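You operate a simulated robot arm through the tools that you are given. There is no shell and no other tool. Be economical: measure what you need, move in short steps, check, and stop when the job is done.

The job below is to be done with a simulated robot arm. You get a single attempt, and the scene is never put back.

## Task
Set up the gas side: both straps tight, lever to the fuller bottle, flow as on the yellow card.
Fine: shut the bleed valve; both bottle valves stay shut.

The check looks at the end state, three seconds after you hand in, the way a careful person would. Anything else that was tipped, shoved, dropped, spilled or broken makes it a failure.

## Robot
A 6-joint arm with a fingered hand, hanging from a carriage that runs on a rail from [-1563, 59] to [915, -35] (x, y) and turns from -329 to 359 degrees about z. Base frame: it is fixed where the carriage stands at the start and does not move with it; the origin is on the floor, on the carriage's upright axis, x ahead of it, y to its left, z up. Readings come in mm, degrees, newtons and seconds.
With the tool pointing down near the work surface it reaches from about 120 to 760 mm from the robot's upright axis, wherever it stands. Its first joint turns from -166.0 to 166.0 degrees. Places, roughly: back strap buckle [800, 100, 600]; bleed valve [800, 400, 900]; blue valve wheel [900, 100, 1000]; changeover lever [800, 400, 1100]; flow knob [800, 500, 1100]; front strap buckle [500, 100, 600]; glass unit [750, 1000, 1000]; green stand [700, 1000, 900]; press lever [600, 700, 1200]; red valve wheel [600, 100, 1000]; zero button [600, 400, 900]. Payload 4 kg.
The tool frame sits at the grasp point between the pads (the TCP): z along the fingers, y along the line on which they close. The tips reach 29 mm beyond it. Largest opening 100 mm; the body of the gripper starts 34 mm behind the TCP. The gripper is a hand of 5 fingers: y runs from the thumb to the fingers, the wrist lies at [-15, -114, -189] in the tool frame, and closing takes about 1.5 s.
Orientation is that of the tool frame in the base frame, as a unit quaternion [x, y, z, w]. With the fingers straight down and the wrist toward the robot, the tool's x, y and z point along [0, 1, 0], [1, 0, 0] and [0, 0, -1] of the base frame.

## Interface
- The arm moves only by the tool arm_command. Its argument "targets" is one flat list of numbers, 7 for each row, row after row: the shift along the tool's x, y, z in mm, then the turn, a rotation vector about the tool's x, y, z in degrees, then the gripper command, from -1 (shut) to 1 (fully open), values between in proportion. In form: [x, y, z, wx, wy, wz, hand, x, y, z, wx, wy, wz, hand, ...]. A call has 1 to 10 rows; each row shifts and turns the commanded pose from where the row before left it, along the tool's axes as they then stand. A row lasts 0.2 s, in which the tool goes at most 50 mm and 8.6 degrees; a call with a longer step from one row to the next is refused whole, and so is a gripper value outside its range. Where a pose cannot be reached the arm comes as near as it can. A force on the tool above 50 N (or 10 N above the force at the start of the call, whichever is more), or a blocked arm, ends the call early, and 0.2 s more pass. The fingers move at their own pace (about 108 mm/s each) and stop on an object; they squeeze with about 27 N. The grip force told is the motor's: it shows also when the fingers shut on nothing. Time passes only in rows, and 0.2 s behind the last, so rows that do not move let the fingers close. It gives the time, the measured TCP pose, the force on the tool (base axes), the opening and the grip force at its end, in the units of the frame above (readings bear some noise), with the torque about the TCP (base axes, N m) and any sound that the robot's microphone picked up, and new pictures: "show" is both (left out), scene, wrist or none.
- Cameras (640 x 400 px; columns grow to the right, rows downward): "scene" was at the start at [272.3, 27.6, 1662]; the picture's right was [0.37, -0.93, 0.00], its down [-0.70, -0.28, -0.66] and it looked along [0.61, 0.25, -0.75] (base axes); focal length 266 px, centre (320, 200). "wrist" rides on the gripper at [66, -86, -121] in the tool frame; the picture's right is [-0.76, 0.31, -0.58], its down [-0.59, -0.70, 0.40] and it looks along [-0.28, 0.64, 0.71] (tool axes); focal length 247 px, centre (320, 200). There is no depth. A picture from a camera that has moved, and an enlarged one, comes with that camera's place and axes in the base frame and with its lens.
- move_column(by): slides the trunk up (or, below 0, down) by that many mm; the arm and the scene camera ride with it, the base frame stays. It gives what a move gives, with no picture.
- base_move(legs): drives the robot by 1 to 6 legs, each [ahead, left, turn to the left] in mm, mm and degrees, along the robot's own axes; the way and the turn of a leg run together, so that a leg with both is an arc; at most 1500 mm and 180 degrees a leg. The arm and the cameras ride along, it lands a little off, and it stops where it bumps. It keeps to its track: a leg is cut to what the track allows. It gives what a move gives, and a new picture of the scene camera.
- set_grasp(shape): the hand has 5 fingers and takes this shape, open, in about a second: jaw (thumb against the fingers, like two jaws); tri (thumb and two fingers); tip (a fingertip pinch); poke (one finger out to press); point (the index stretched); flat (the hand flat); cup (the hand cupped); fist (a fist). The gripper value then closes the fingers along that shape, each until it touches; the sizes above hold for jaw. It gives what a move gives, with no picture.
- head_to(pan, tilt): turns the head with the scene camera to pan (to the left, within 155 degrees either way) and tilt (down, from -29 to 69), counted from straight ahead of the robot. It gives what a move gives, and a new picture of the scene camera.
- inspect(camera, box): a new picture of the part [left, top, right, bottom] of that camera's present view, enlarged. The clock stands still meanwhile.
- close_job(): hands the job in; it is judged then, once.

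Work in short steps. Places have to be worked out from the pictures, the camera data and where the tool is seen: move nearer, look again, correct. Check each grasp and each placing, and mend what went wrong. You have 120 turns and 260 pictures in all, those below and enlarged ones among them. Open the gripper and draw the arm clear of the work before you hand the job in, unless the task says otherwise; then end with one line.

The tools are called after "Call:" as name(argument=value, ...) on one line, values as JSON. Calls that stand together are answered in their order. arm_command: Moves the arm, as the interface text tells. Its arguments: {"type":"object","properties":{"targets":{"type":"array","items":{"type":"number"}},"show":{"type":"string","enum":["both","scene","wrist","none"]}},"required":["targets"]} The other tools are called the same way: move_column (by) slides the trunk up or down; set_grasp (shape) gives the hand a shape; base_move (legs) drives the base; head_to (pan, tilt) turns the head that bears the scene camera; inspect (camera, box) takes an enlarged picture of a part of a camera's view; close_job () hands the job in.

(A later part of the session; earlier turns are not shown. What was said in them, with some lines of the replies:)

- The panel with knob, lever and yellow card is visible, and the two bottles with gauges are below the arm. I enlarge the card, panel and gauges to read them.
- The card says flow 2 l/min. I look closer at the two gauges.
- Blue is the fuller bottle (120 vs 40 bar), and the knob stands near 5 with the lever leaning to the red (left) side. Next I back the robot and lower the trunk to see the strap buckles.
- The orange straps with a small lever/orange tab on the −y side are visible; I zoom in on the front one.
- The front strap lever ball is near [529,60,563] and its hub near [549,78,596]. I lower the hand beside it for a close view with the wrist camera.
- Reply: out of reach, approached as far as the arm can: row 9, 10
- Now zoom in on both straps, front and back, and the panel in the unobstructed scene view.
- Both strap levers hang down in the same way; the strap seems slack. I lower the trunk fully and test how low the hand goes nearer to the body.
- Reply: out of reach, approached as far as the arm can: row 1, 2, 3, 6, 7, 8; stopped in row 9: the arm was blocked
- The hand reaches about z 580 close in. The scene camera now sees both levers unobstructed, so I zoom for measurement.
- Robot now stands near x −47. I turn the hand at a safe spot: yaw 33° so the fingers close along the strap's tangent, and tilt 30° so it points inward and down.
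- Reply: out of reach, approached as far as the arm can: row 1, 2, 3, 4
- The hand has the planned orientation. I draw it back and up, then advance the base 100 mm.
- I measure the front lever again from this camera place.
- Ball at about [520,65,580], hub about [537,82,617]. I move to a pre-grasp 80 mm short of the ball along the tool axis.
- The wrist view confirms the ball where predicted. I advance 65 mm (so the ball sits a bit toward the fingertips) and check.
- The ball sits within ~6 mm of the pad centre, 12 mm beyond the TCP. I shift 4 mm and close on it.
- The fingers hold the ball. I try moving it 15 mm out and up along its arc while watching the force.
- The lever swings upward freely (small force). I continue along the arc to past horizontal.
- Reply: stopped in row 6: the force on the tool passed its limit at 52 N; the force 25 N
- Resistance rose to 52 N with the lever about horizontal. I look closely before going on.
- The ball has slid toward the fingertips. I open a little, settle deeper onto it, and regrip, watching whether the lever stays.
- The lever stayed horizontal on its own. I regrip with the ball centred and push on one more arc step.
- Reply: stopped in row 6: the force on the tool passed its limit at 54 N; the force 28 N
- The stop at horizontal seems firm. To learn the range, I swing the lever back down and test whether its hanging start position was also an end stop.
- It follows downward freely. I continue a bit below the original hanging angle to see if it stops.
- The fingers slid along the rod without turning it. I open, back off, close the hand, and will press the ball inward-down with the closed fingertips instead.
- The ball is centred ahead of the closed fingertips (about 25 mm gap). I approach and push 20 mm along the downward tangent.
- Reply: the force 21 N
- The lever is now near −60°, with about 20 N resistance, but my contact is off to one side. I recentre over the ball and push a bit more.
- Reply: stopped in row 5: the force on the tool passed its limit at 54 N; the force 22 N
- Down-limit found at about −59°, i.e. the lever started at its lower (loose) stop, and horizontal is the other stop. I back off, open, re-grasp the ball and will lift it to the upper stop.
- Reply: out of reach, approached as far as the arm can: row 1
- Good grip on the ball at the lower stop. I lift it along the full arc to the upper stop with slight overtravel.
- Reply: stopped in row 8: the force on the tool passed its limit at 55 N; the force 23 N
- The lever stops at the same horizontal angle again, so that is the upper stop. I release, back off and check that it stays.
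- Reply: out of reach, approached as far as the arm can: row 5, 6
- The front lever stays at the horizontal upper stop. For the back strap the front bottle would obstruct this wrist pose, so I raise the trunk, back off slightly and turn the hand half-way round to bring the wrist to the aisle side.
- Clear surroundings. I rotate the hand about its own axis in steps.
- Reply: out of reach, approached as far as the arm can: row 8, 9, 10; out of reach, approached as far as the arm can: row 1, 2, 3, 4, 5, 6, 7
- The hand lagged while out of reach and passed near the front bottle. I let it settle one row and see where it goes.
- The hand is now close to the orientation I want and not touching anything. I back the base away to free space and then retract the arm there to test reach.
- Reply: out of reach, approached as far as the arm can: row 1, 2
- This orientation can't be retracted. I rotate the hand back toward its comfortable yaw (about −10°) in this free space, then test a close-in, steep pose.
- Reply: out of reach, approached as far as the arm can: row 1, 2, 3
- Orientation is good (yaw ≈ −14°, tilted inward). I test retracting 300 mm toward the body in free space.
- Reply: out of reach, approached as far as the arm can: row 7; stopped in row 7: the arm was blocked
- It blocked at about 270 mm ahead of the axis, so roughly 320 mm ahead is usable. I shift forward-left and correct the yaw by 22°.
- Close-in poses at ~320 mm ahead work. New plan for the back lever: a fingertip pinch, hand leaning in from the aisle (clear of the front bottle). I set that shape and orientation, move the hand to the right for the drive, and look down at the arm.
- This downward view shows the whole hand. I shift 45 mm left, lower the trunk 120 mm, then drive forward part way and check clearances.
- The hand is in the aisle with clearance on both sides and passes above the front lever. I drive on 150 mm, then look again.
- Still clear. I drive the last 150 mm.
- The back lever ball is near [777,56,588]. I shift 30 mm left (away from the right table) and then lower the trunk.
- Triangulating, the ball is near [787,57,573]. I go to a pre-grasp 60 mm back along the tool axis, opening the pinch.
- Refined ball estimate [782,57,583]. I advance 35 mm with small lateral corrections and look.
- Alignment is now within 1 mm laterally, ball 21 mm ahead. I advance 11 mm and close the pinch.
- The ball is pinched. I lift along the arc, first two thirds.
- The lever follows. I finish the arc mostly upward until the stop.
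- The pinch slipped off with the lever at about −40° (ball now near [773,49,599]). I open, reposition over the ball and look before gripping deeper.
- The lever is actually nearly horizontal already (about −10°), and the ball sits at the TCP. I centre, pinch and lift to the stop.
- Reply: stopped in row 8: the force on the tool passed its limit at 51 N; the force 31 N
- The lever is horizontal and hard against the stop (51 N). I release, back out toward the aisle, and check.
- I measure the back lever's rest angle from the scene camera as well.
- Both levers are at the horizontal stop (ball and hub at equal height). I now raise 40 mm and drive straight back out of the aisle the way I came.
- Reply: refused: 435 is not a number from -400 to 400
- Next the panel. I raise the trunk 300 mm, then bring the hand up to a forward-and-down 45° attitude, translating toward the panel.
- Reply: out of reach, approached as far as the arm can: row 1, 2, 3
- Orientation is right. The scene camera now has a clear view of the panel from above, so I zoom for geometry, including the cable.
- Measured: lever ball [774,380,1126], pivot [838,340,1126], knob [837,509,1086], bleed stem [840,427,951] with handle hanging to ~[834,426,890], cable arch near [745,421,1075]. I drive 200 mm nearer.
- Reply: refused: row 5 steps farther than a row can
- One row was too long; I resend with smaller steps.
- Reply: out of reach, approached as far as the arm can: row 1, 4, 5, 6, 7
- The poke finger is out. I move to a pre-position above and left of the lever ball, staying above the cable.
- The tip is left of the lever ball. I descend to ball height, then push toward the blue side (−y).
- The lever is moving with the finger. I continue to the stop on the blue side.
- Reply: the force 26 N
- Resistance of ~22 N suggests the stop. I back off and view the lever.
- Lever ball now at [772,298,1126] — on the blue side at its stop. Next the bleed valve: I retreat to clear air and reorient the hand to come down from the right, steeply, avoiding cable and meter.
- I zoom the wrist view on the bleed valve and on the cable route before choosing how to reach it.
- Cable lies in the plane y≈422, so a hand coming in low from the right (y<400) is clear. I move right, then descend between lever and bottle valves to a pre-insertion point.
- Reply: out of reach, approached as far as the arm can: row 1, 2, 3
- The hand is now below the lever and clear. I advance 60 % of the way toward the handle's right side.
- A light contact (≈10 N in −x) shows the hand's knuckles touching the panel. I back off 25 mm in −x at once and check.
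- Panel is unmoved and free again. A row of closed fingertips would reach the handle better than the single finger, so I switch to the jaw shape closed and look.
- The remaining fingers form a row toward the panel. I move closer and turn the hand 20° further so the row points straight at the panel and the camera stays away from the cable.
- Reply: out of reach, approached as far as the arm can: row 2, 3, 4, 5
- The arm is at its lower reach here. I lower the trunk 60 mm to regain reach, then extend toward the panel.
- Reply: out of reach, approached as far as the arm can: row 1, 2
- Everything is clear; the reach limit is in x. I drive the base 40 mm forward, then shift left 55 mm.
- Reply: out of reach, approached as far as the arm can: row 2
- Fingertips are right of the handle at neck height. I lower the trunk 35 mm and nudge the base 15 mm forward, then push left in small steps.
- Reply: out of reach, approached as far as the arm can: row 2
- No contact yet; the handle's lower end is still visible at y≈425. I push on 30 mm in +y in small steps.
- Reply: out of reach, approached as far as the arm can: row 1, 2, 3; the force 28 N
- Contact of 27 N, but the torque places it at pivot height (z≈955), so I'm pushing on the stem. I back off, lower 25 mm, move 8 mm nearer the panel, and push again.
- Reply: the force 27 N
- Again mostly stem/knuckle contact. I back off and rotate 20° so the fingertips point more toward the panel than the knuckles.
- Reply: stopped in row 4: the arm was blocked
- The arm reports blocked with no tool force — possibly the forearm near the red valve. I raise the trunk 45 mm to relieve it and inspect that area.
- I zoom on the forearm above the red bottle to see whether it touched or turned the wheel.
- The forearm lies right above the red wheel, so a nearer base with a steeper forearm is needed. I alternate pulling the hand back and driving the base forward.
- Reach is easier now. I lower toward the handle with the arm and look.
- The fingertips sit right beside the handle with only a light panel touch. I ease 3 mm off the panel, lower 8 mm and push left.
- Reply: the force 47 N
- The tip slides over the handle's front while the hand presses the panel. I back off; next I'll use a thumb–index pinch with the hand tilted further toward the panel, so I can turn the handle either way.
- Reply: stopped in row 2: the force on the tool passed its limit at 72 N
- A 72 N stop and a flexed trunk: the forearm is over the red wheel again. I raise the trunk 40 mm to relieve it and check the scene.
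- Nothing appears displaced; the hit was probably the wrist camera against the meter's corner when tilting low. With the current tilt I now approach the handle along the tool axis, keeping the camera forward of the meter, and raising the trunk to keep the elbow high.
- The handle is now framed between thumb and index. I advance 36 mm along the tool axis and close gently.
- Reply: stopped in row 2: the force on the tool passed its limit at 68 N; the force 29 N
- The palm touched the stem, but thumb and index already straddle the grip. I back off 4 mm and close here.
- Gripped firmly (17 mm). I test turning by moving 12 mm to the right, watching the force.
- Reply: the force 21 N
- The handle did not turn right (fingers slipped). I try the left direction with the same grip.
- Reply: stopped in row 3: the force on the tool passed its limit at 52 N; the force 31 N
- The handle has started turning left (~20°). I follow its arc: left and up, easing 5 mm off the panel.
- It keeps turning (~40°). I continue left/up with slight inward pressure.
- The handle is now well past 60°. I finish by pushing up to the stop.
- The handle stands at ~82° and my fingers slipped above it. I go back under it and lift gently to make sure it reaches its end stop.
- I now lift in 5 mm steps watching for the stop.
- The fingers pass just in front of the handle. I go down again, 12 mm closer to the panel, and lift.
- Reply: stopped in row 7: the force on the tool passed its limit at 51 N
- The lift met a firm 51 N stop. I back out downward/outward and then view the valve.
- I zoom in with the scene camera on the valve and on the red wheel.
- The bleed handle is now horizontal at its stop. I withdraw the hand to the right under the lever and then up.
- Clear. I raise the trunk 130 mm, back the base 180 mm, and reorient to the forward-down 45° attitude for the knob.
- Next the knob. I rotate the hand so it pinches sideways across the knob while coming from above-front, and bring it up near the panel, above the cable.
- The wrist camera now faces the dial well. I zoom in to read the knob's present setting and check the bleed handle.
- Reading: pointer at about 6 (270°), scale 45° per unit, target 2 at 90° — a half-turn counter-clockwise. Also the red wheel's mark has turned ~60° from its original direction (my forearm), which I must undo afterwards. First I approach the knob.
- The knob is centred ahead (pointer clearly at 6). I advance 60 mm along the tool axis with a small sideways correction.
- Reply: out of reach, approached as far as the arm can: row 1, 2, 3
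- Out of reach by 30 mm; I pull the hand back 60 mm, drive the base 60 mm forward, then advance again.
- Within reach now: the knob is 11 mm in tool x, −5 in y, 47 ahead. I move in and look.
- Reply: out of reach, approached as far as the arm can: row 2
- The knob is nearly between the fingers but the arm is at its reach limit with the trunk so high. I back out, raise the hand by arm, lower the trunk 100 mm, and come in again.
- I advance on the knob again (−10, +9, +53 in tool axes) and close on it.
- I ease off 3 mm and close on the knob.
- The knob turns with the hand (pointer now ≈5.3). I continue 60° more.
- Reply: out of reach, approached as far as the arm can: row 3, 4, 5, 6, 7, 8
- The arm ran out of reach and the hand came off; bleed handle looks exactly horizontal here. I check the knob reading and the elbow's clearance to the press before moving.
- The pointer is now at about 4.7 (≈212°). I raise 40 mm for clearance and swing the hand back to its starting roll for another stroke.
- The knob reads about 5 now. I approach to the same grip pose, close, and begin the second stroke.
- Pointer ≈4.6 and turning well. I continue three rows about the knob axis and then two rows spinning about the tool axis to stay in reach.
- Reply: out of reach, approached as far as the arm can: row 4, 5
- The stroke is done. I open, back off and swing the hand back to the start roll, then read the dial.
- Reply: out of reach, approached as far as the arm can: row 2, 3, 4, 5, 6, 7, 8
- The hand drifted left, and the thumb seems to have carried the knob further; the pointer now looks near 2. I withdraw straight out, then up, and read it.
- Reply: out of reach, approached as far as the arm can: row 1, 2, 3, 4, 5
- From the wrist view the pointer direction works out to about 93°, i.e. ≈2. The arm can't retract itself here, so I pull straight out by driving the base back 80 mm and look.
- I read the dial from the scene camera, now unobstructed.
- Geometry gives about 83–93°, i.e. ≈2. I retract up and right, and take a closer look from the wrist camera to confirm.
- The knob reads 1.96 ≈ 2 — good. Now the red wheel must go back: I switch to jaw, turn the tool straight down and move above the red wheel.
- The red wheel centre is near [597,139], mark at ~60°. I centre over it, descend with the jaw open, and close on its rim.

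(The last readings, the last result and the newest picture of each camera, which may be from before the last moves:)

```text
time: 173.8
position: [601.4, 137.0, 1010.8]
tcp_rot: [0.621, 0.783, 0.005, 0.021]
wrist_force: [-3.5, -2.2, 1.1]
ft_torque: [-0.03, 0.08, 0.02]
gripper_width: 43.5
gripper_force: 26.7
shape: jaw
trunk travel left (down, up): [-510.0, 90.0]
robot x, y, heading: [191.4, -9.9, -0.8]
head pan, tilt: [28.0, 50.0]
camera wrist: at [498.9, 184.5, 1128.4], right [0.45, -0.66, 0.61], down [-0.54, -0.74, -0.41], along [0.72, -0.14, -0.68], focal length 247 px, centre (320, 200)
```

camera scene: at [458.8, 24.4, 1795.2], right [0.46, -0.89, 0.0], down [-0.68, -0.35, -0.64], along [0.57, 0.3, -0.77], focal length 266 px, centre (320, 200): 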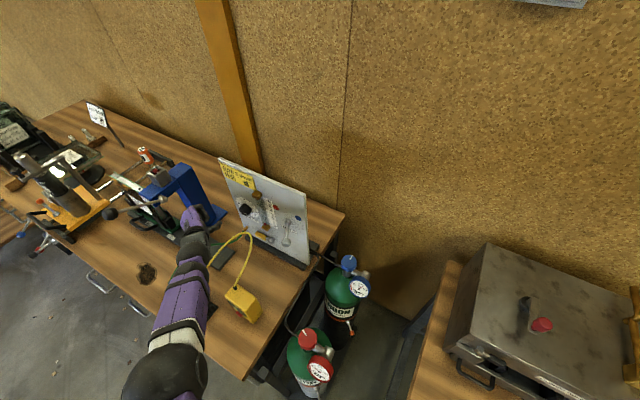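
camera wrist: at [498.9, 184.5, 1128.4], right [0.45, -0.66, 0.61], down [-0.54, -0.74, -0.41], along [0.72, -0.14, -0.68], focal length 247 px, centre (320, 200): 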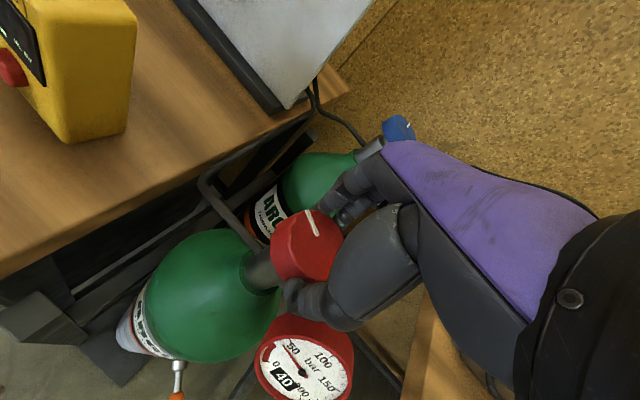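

Wheel gripped. I turn it 60° clockwise and then open the jaw.

Call:
arm_command(targets=[0, 0, 0, 0, 0, 7.8, -1, 0, 0, 0, 0, 0, 7.8, -1, 0, 0, 0, 0, 0, 7.8, -1, 0, 0, 0, 0, 0, 7.8, -1, 0, 0, 0, 0, 0, 7.8, -1, 0, 0, 0, 0, 0, 7.8, -1, 0, 0, 0, 0, 0, 7.8, -1, 0, 0, 0, 0, 0, 7.0, -1, 0, 0, 0, 0, 0, 0, -1], show="wrist")

```text
time: 175.6
position: [615.2, 138.1, 974.8]
tcp_rot: [0.919, 0.395, 0.013, 0.01]
wrist_force: [-29.2, 15.5, 18.0]
ft_torque: [0.07, 0.76, -0.01]
gripper_width: 41.1
gripper_force: 26.6
shape: jaw
out of reach, approached as far as the arm can: row 6, 7, 8
trunk travel left (down, up): [-510.0, 90.0]
robot x, y, heading: [190.8, -4.8, -0.6]
head pan, tilt: [28.0, 50.0]
stopped in row 8: the force on the tool passed its limit at 56 N (the readings are from after the stop); the commanded pose is now the measured one
camera wrist: at [594.8, 246.4, 1094.8], right [-0.32, -0.76, 0.57], down [-0.9, 0.05, -0.43], along [0.29, -0.65, -0.7], focal length 247 px, centre (320, 200)
```

wrist: 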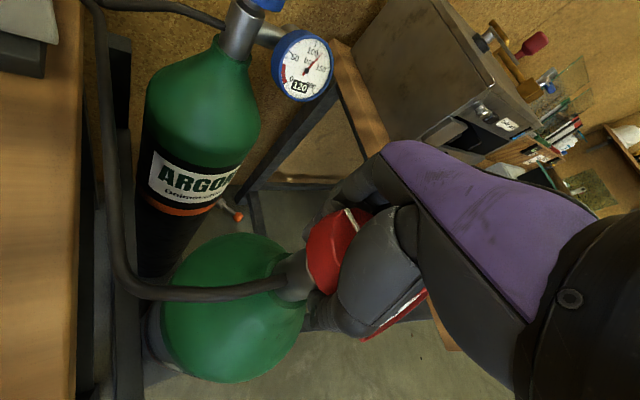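

The wheel turned ~56° but the arm sagged at its reach limit and pressed. I open, raise the trunk to lift clear, and check the marks.

Call:
arm_command(targets=[0, 0, 0, 0, 0, 0, 1, 0, 0, 0, 0, 0, 0, 1, 0, 0, 0, 0, 0, 0, 1, 0, 0, 0, 0, 0, 0, 1], show="none")

Call:
move_column(by=88)

Call:
base_move(legs=[[-150, 0, 0]])

Call:
inspect(camera="scene", box=[250, 150, 400, 350])

```text
time: 176.6
position: [620.0, 131.0, 975.2]
tcp_rot: [0.919, 0.394, 0.016, 0.014]
wrist_force: [-5.7, 3.3, 4.6]
ft_torque: [0.03, 0.01, 0.04]
gripper_width: 99.8
gripper_force: 0.0
shape: jaw
trunk travel left (down, up): [-510.0, 90.0]
robot x, y, heading: [189.1, -7.0, -0.9]
head pan, tilt: [28.0, 50.0]
```

```text
time: 177.8
position: [621.3, 131.0, 1064.1]
tcp_rot: [0.92, 0.392, 0.014, 0.013]
wrist_force: [-0.7, -0.3, 0.6]
ft_torque: [0.01, -0.01, 0.01]
gripper_width: 99.8
gripper_force: 0.2
shape: jaw
trunk travel left (down, up): [-598.0, 2.0]
robot x, y, heading: [191.0, -8.0, -0.6]
head pan, tilt: [28.0, 50.0]
```

```text
time: 179.2
position: [465.7, 138.6, 1064.2]
tcp_rot: [0.919, 0.394, 0.016, 0.013]
wrist_force: [0.7, 0.0, -0.1]
ft_torque: [0.01, -0.02, -0.01]
gripper_width: 99.9
gripper_force: 0.0
shape: jaw
trunk travel left (down, up): [-598.0, 2.0]
robot x, y, heading: [35.0, -3.2, -0.3]
head pan, tilt: [28.0, 50.0]
camera scene: at [303.3, 31.2, 1883.2], right [0.46, -0.89, 0.0], down [-0.68, -0.35, -0.64], along [0.57, 0.3, -0.77], focal length 266 px, centre (320, 200)
```

scene: 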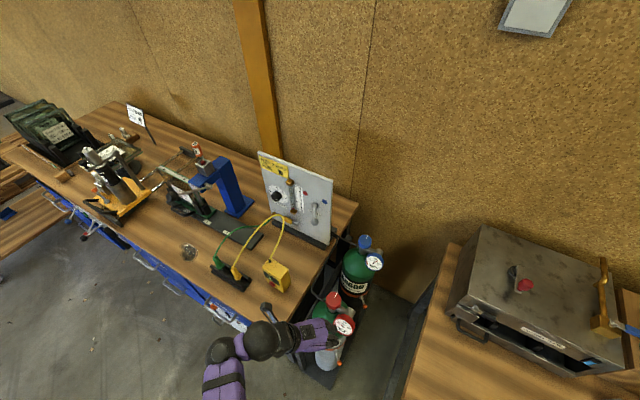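

```text
2.00 times, centred on (325, 250) of scene
camera zoom: at [303.3, 31.2, 1883.2], right [0.46, -0.89, 0.0], down [-0.68, -0.35, -0.64], along [0.57, 0.3, -0.77], focal length 532 px, centre (310, 100)
5 turns are left
```

zoom: 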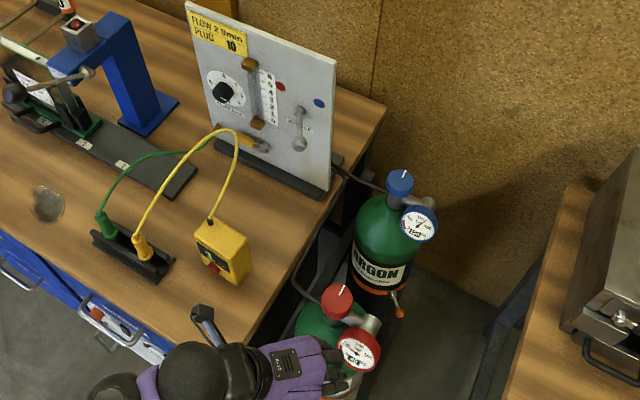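

The bottles stand upright and the red mark now looks parallel to the blue one. I zoom to confirm.

Call:
inspect(camera="scene", box=[315, 230, 385, 310])

Call:
inspect(camera="scene", box=[255, 165, 340, 245])

Call:
inspect(camera="scene", box=[300, 280, 400, 390])

```text
5.00 times, centred on (350, 270) of scene
camera zoom: at [303.3, 31.2, 1883.2], right [0.46, -0.89, 0.0], down [-0.68, -0.35, -0.64], along [0.57, 0.3, -0.77], focal length 1330 px, centre (170, -150)
```

zoom: 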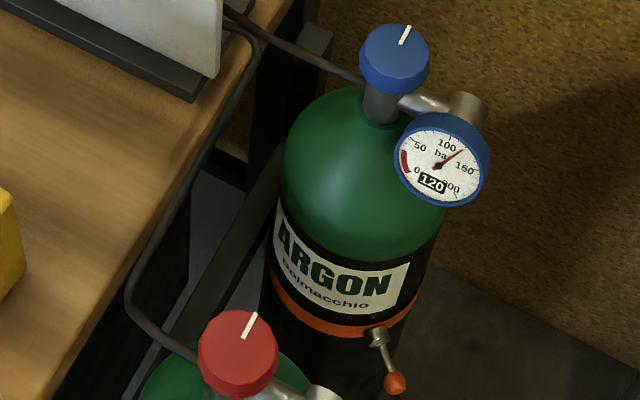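

```text
5.00 times, centred on (298, 205) of scene
camera zoom: at [303.3, 31.2, 1883.2], right [0.46, -0.89, 0.0], down [-0.68, -0.35, -0.64], along [0.57, 0.3, -0.77], focal length 1330 px, centre (432, 175)
```

zoom: 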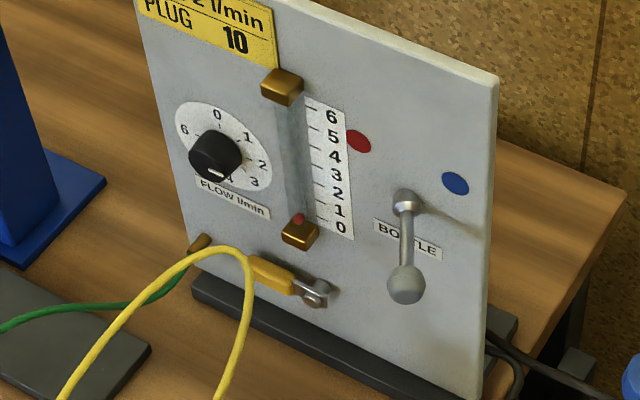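

```text
3.64 times, centred on (350, 335) of scene
camera zoom: at [303.3, 31.2, 1883.2], right [0.46, -0.89, 0.0], down [-0.68, -0.35, -0.64], along [0.57, 0.3, -0.77], focal length 968 px, centre (211, -291)
4 turns are left
```

zoom: 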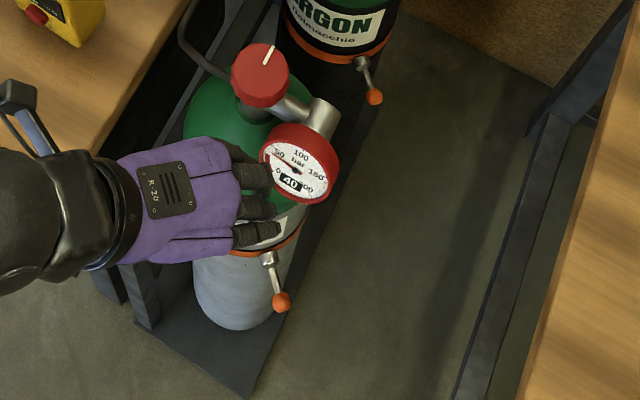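

Both wheel marks are parallel again, the straps are up, the lever is on blue, the knob at 2 and the bleed handle horizontal. I drive the open hand clear.

Call:
base_move(legs=[[-250, 0, 0]])

```text
time: 181.0
position: [217.5, 150.3, 1064.2]
tcp_rot: [0.918, 0.396, 0.016, 0.013]
wrist_force: [-0.3, 0.7, -0.1]
ft_torque: [0.0, -0.02, -0.01]
gripper_width: 99.8
gripper_force: 0.0
shape: jaw
trunk travel left (down, up): [-598.0, 2.0]
robot x, y, heading: [-216.1, 6.2, -0.3]
head pan, tilt: [28.0, 50.0]
camera scene: at [54.0, 41.4, 1883.2], right [0.47, -0.89, 0.0], down [-0.68, -0.36, -0.64], along [0.57, 0.3, -0.77], focal length 266 px, centre (320, 200)
3 turns are left
```

scene: 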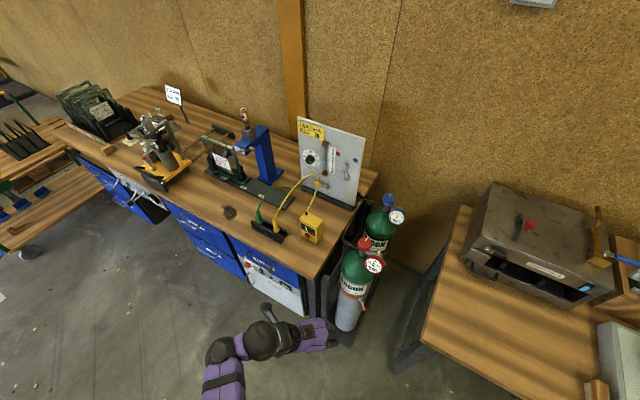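

The hand is open and clear, and the scene looks undisturbed. I hand the job in.

Call:
close_job()

```text
The job is handed in.
```

I handed the job in with both strap levers at their upper stops, the lever on the blue bottle (120 bar against 40), the flow knob at about 2 l/min and the bleed handle horizontal at its stop. That those end stops mean "tight" and "shut" is my inference. While I worked, my arm also turned the red bottle's wheel about 60°; I turned it back until its mark lined up with the blue one, but that valve was not shut the whole time.
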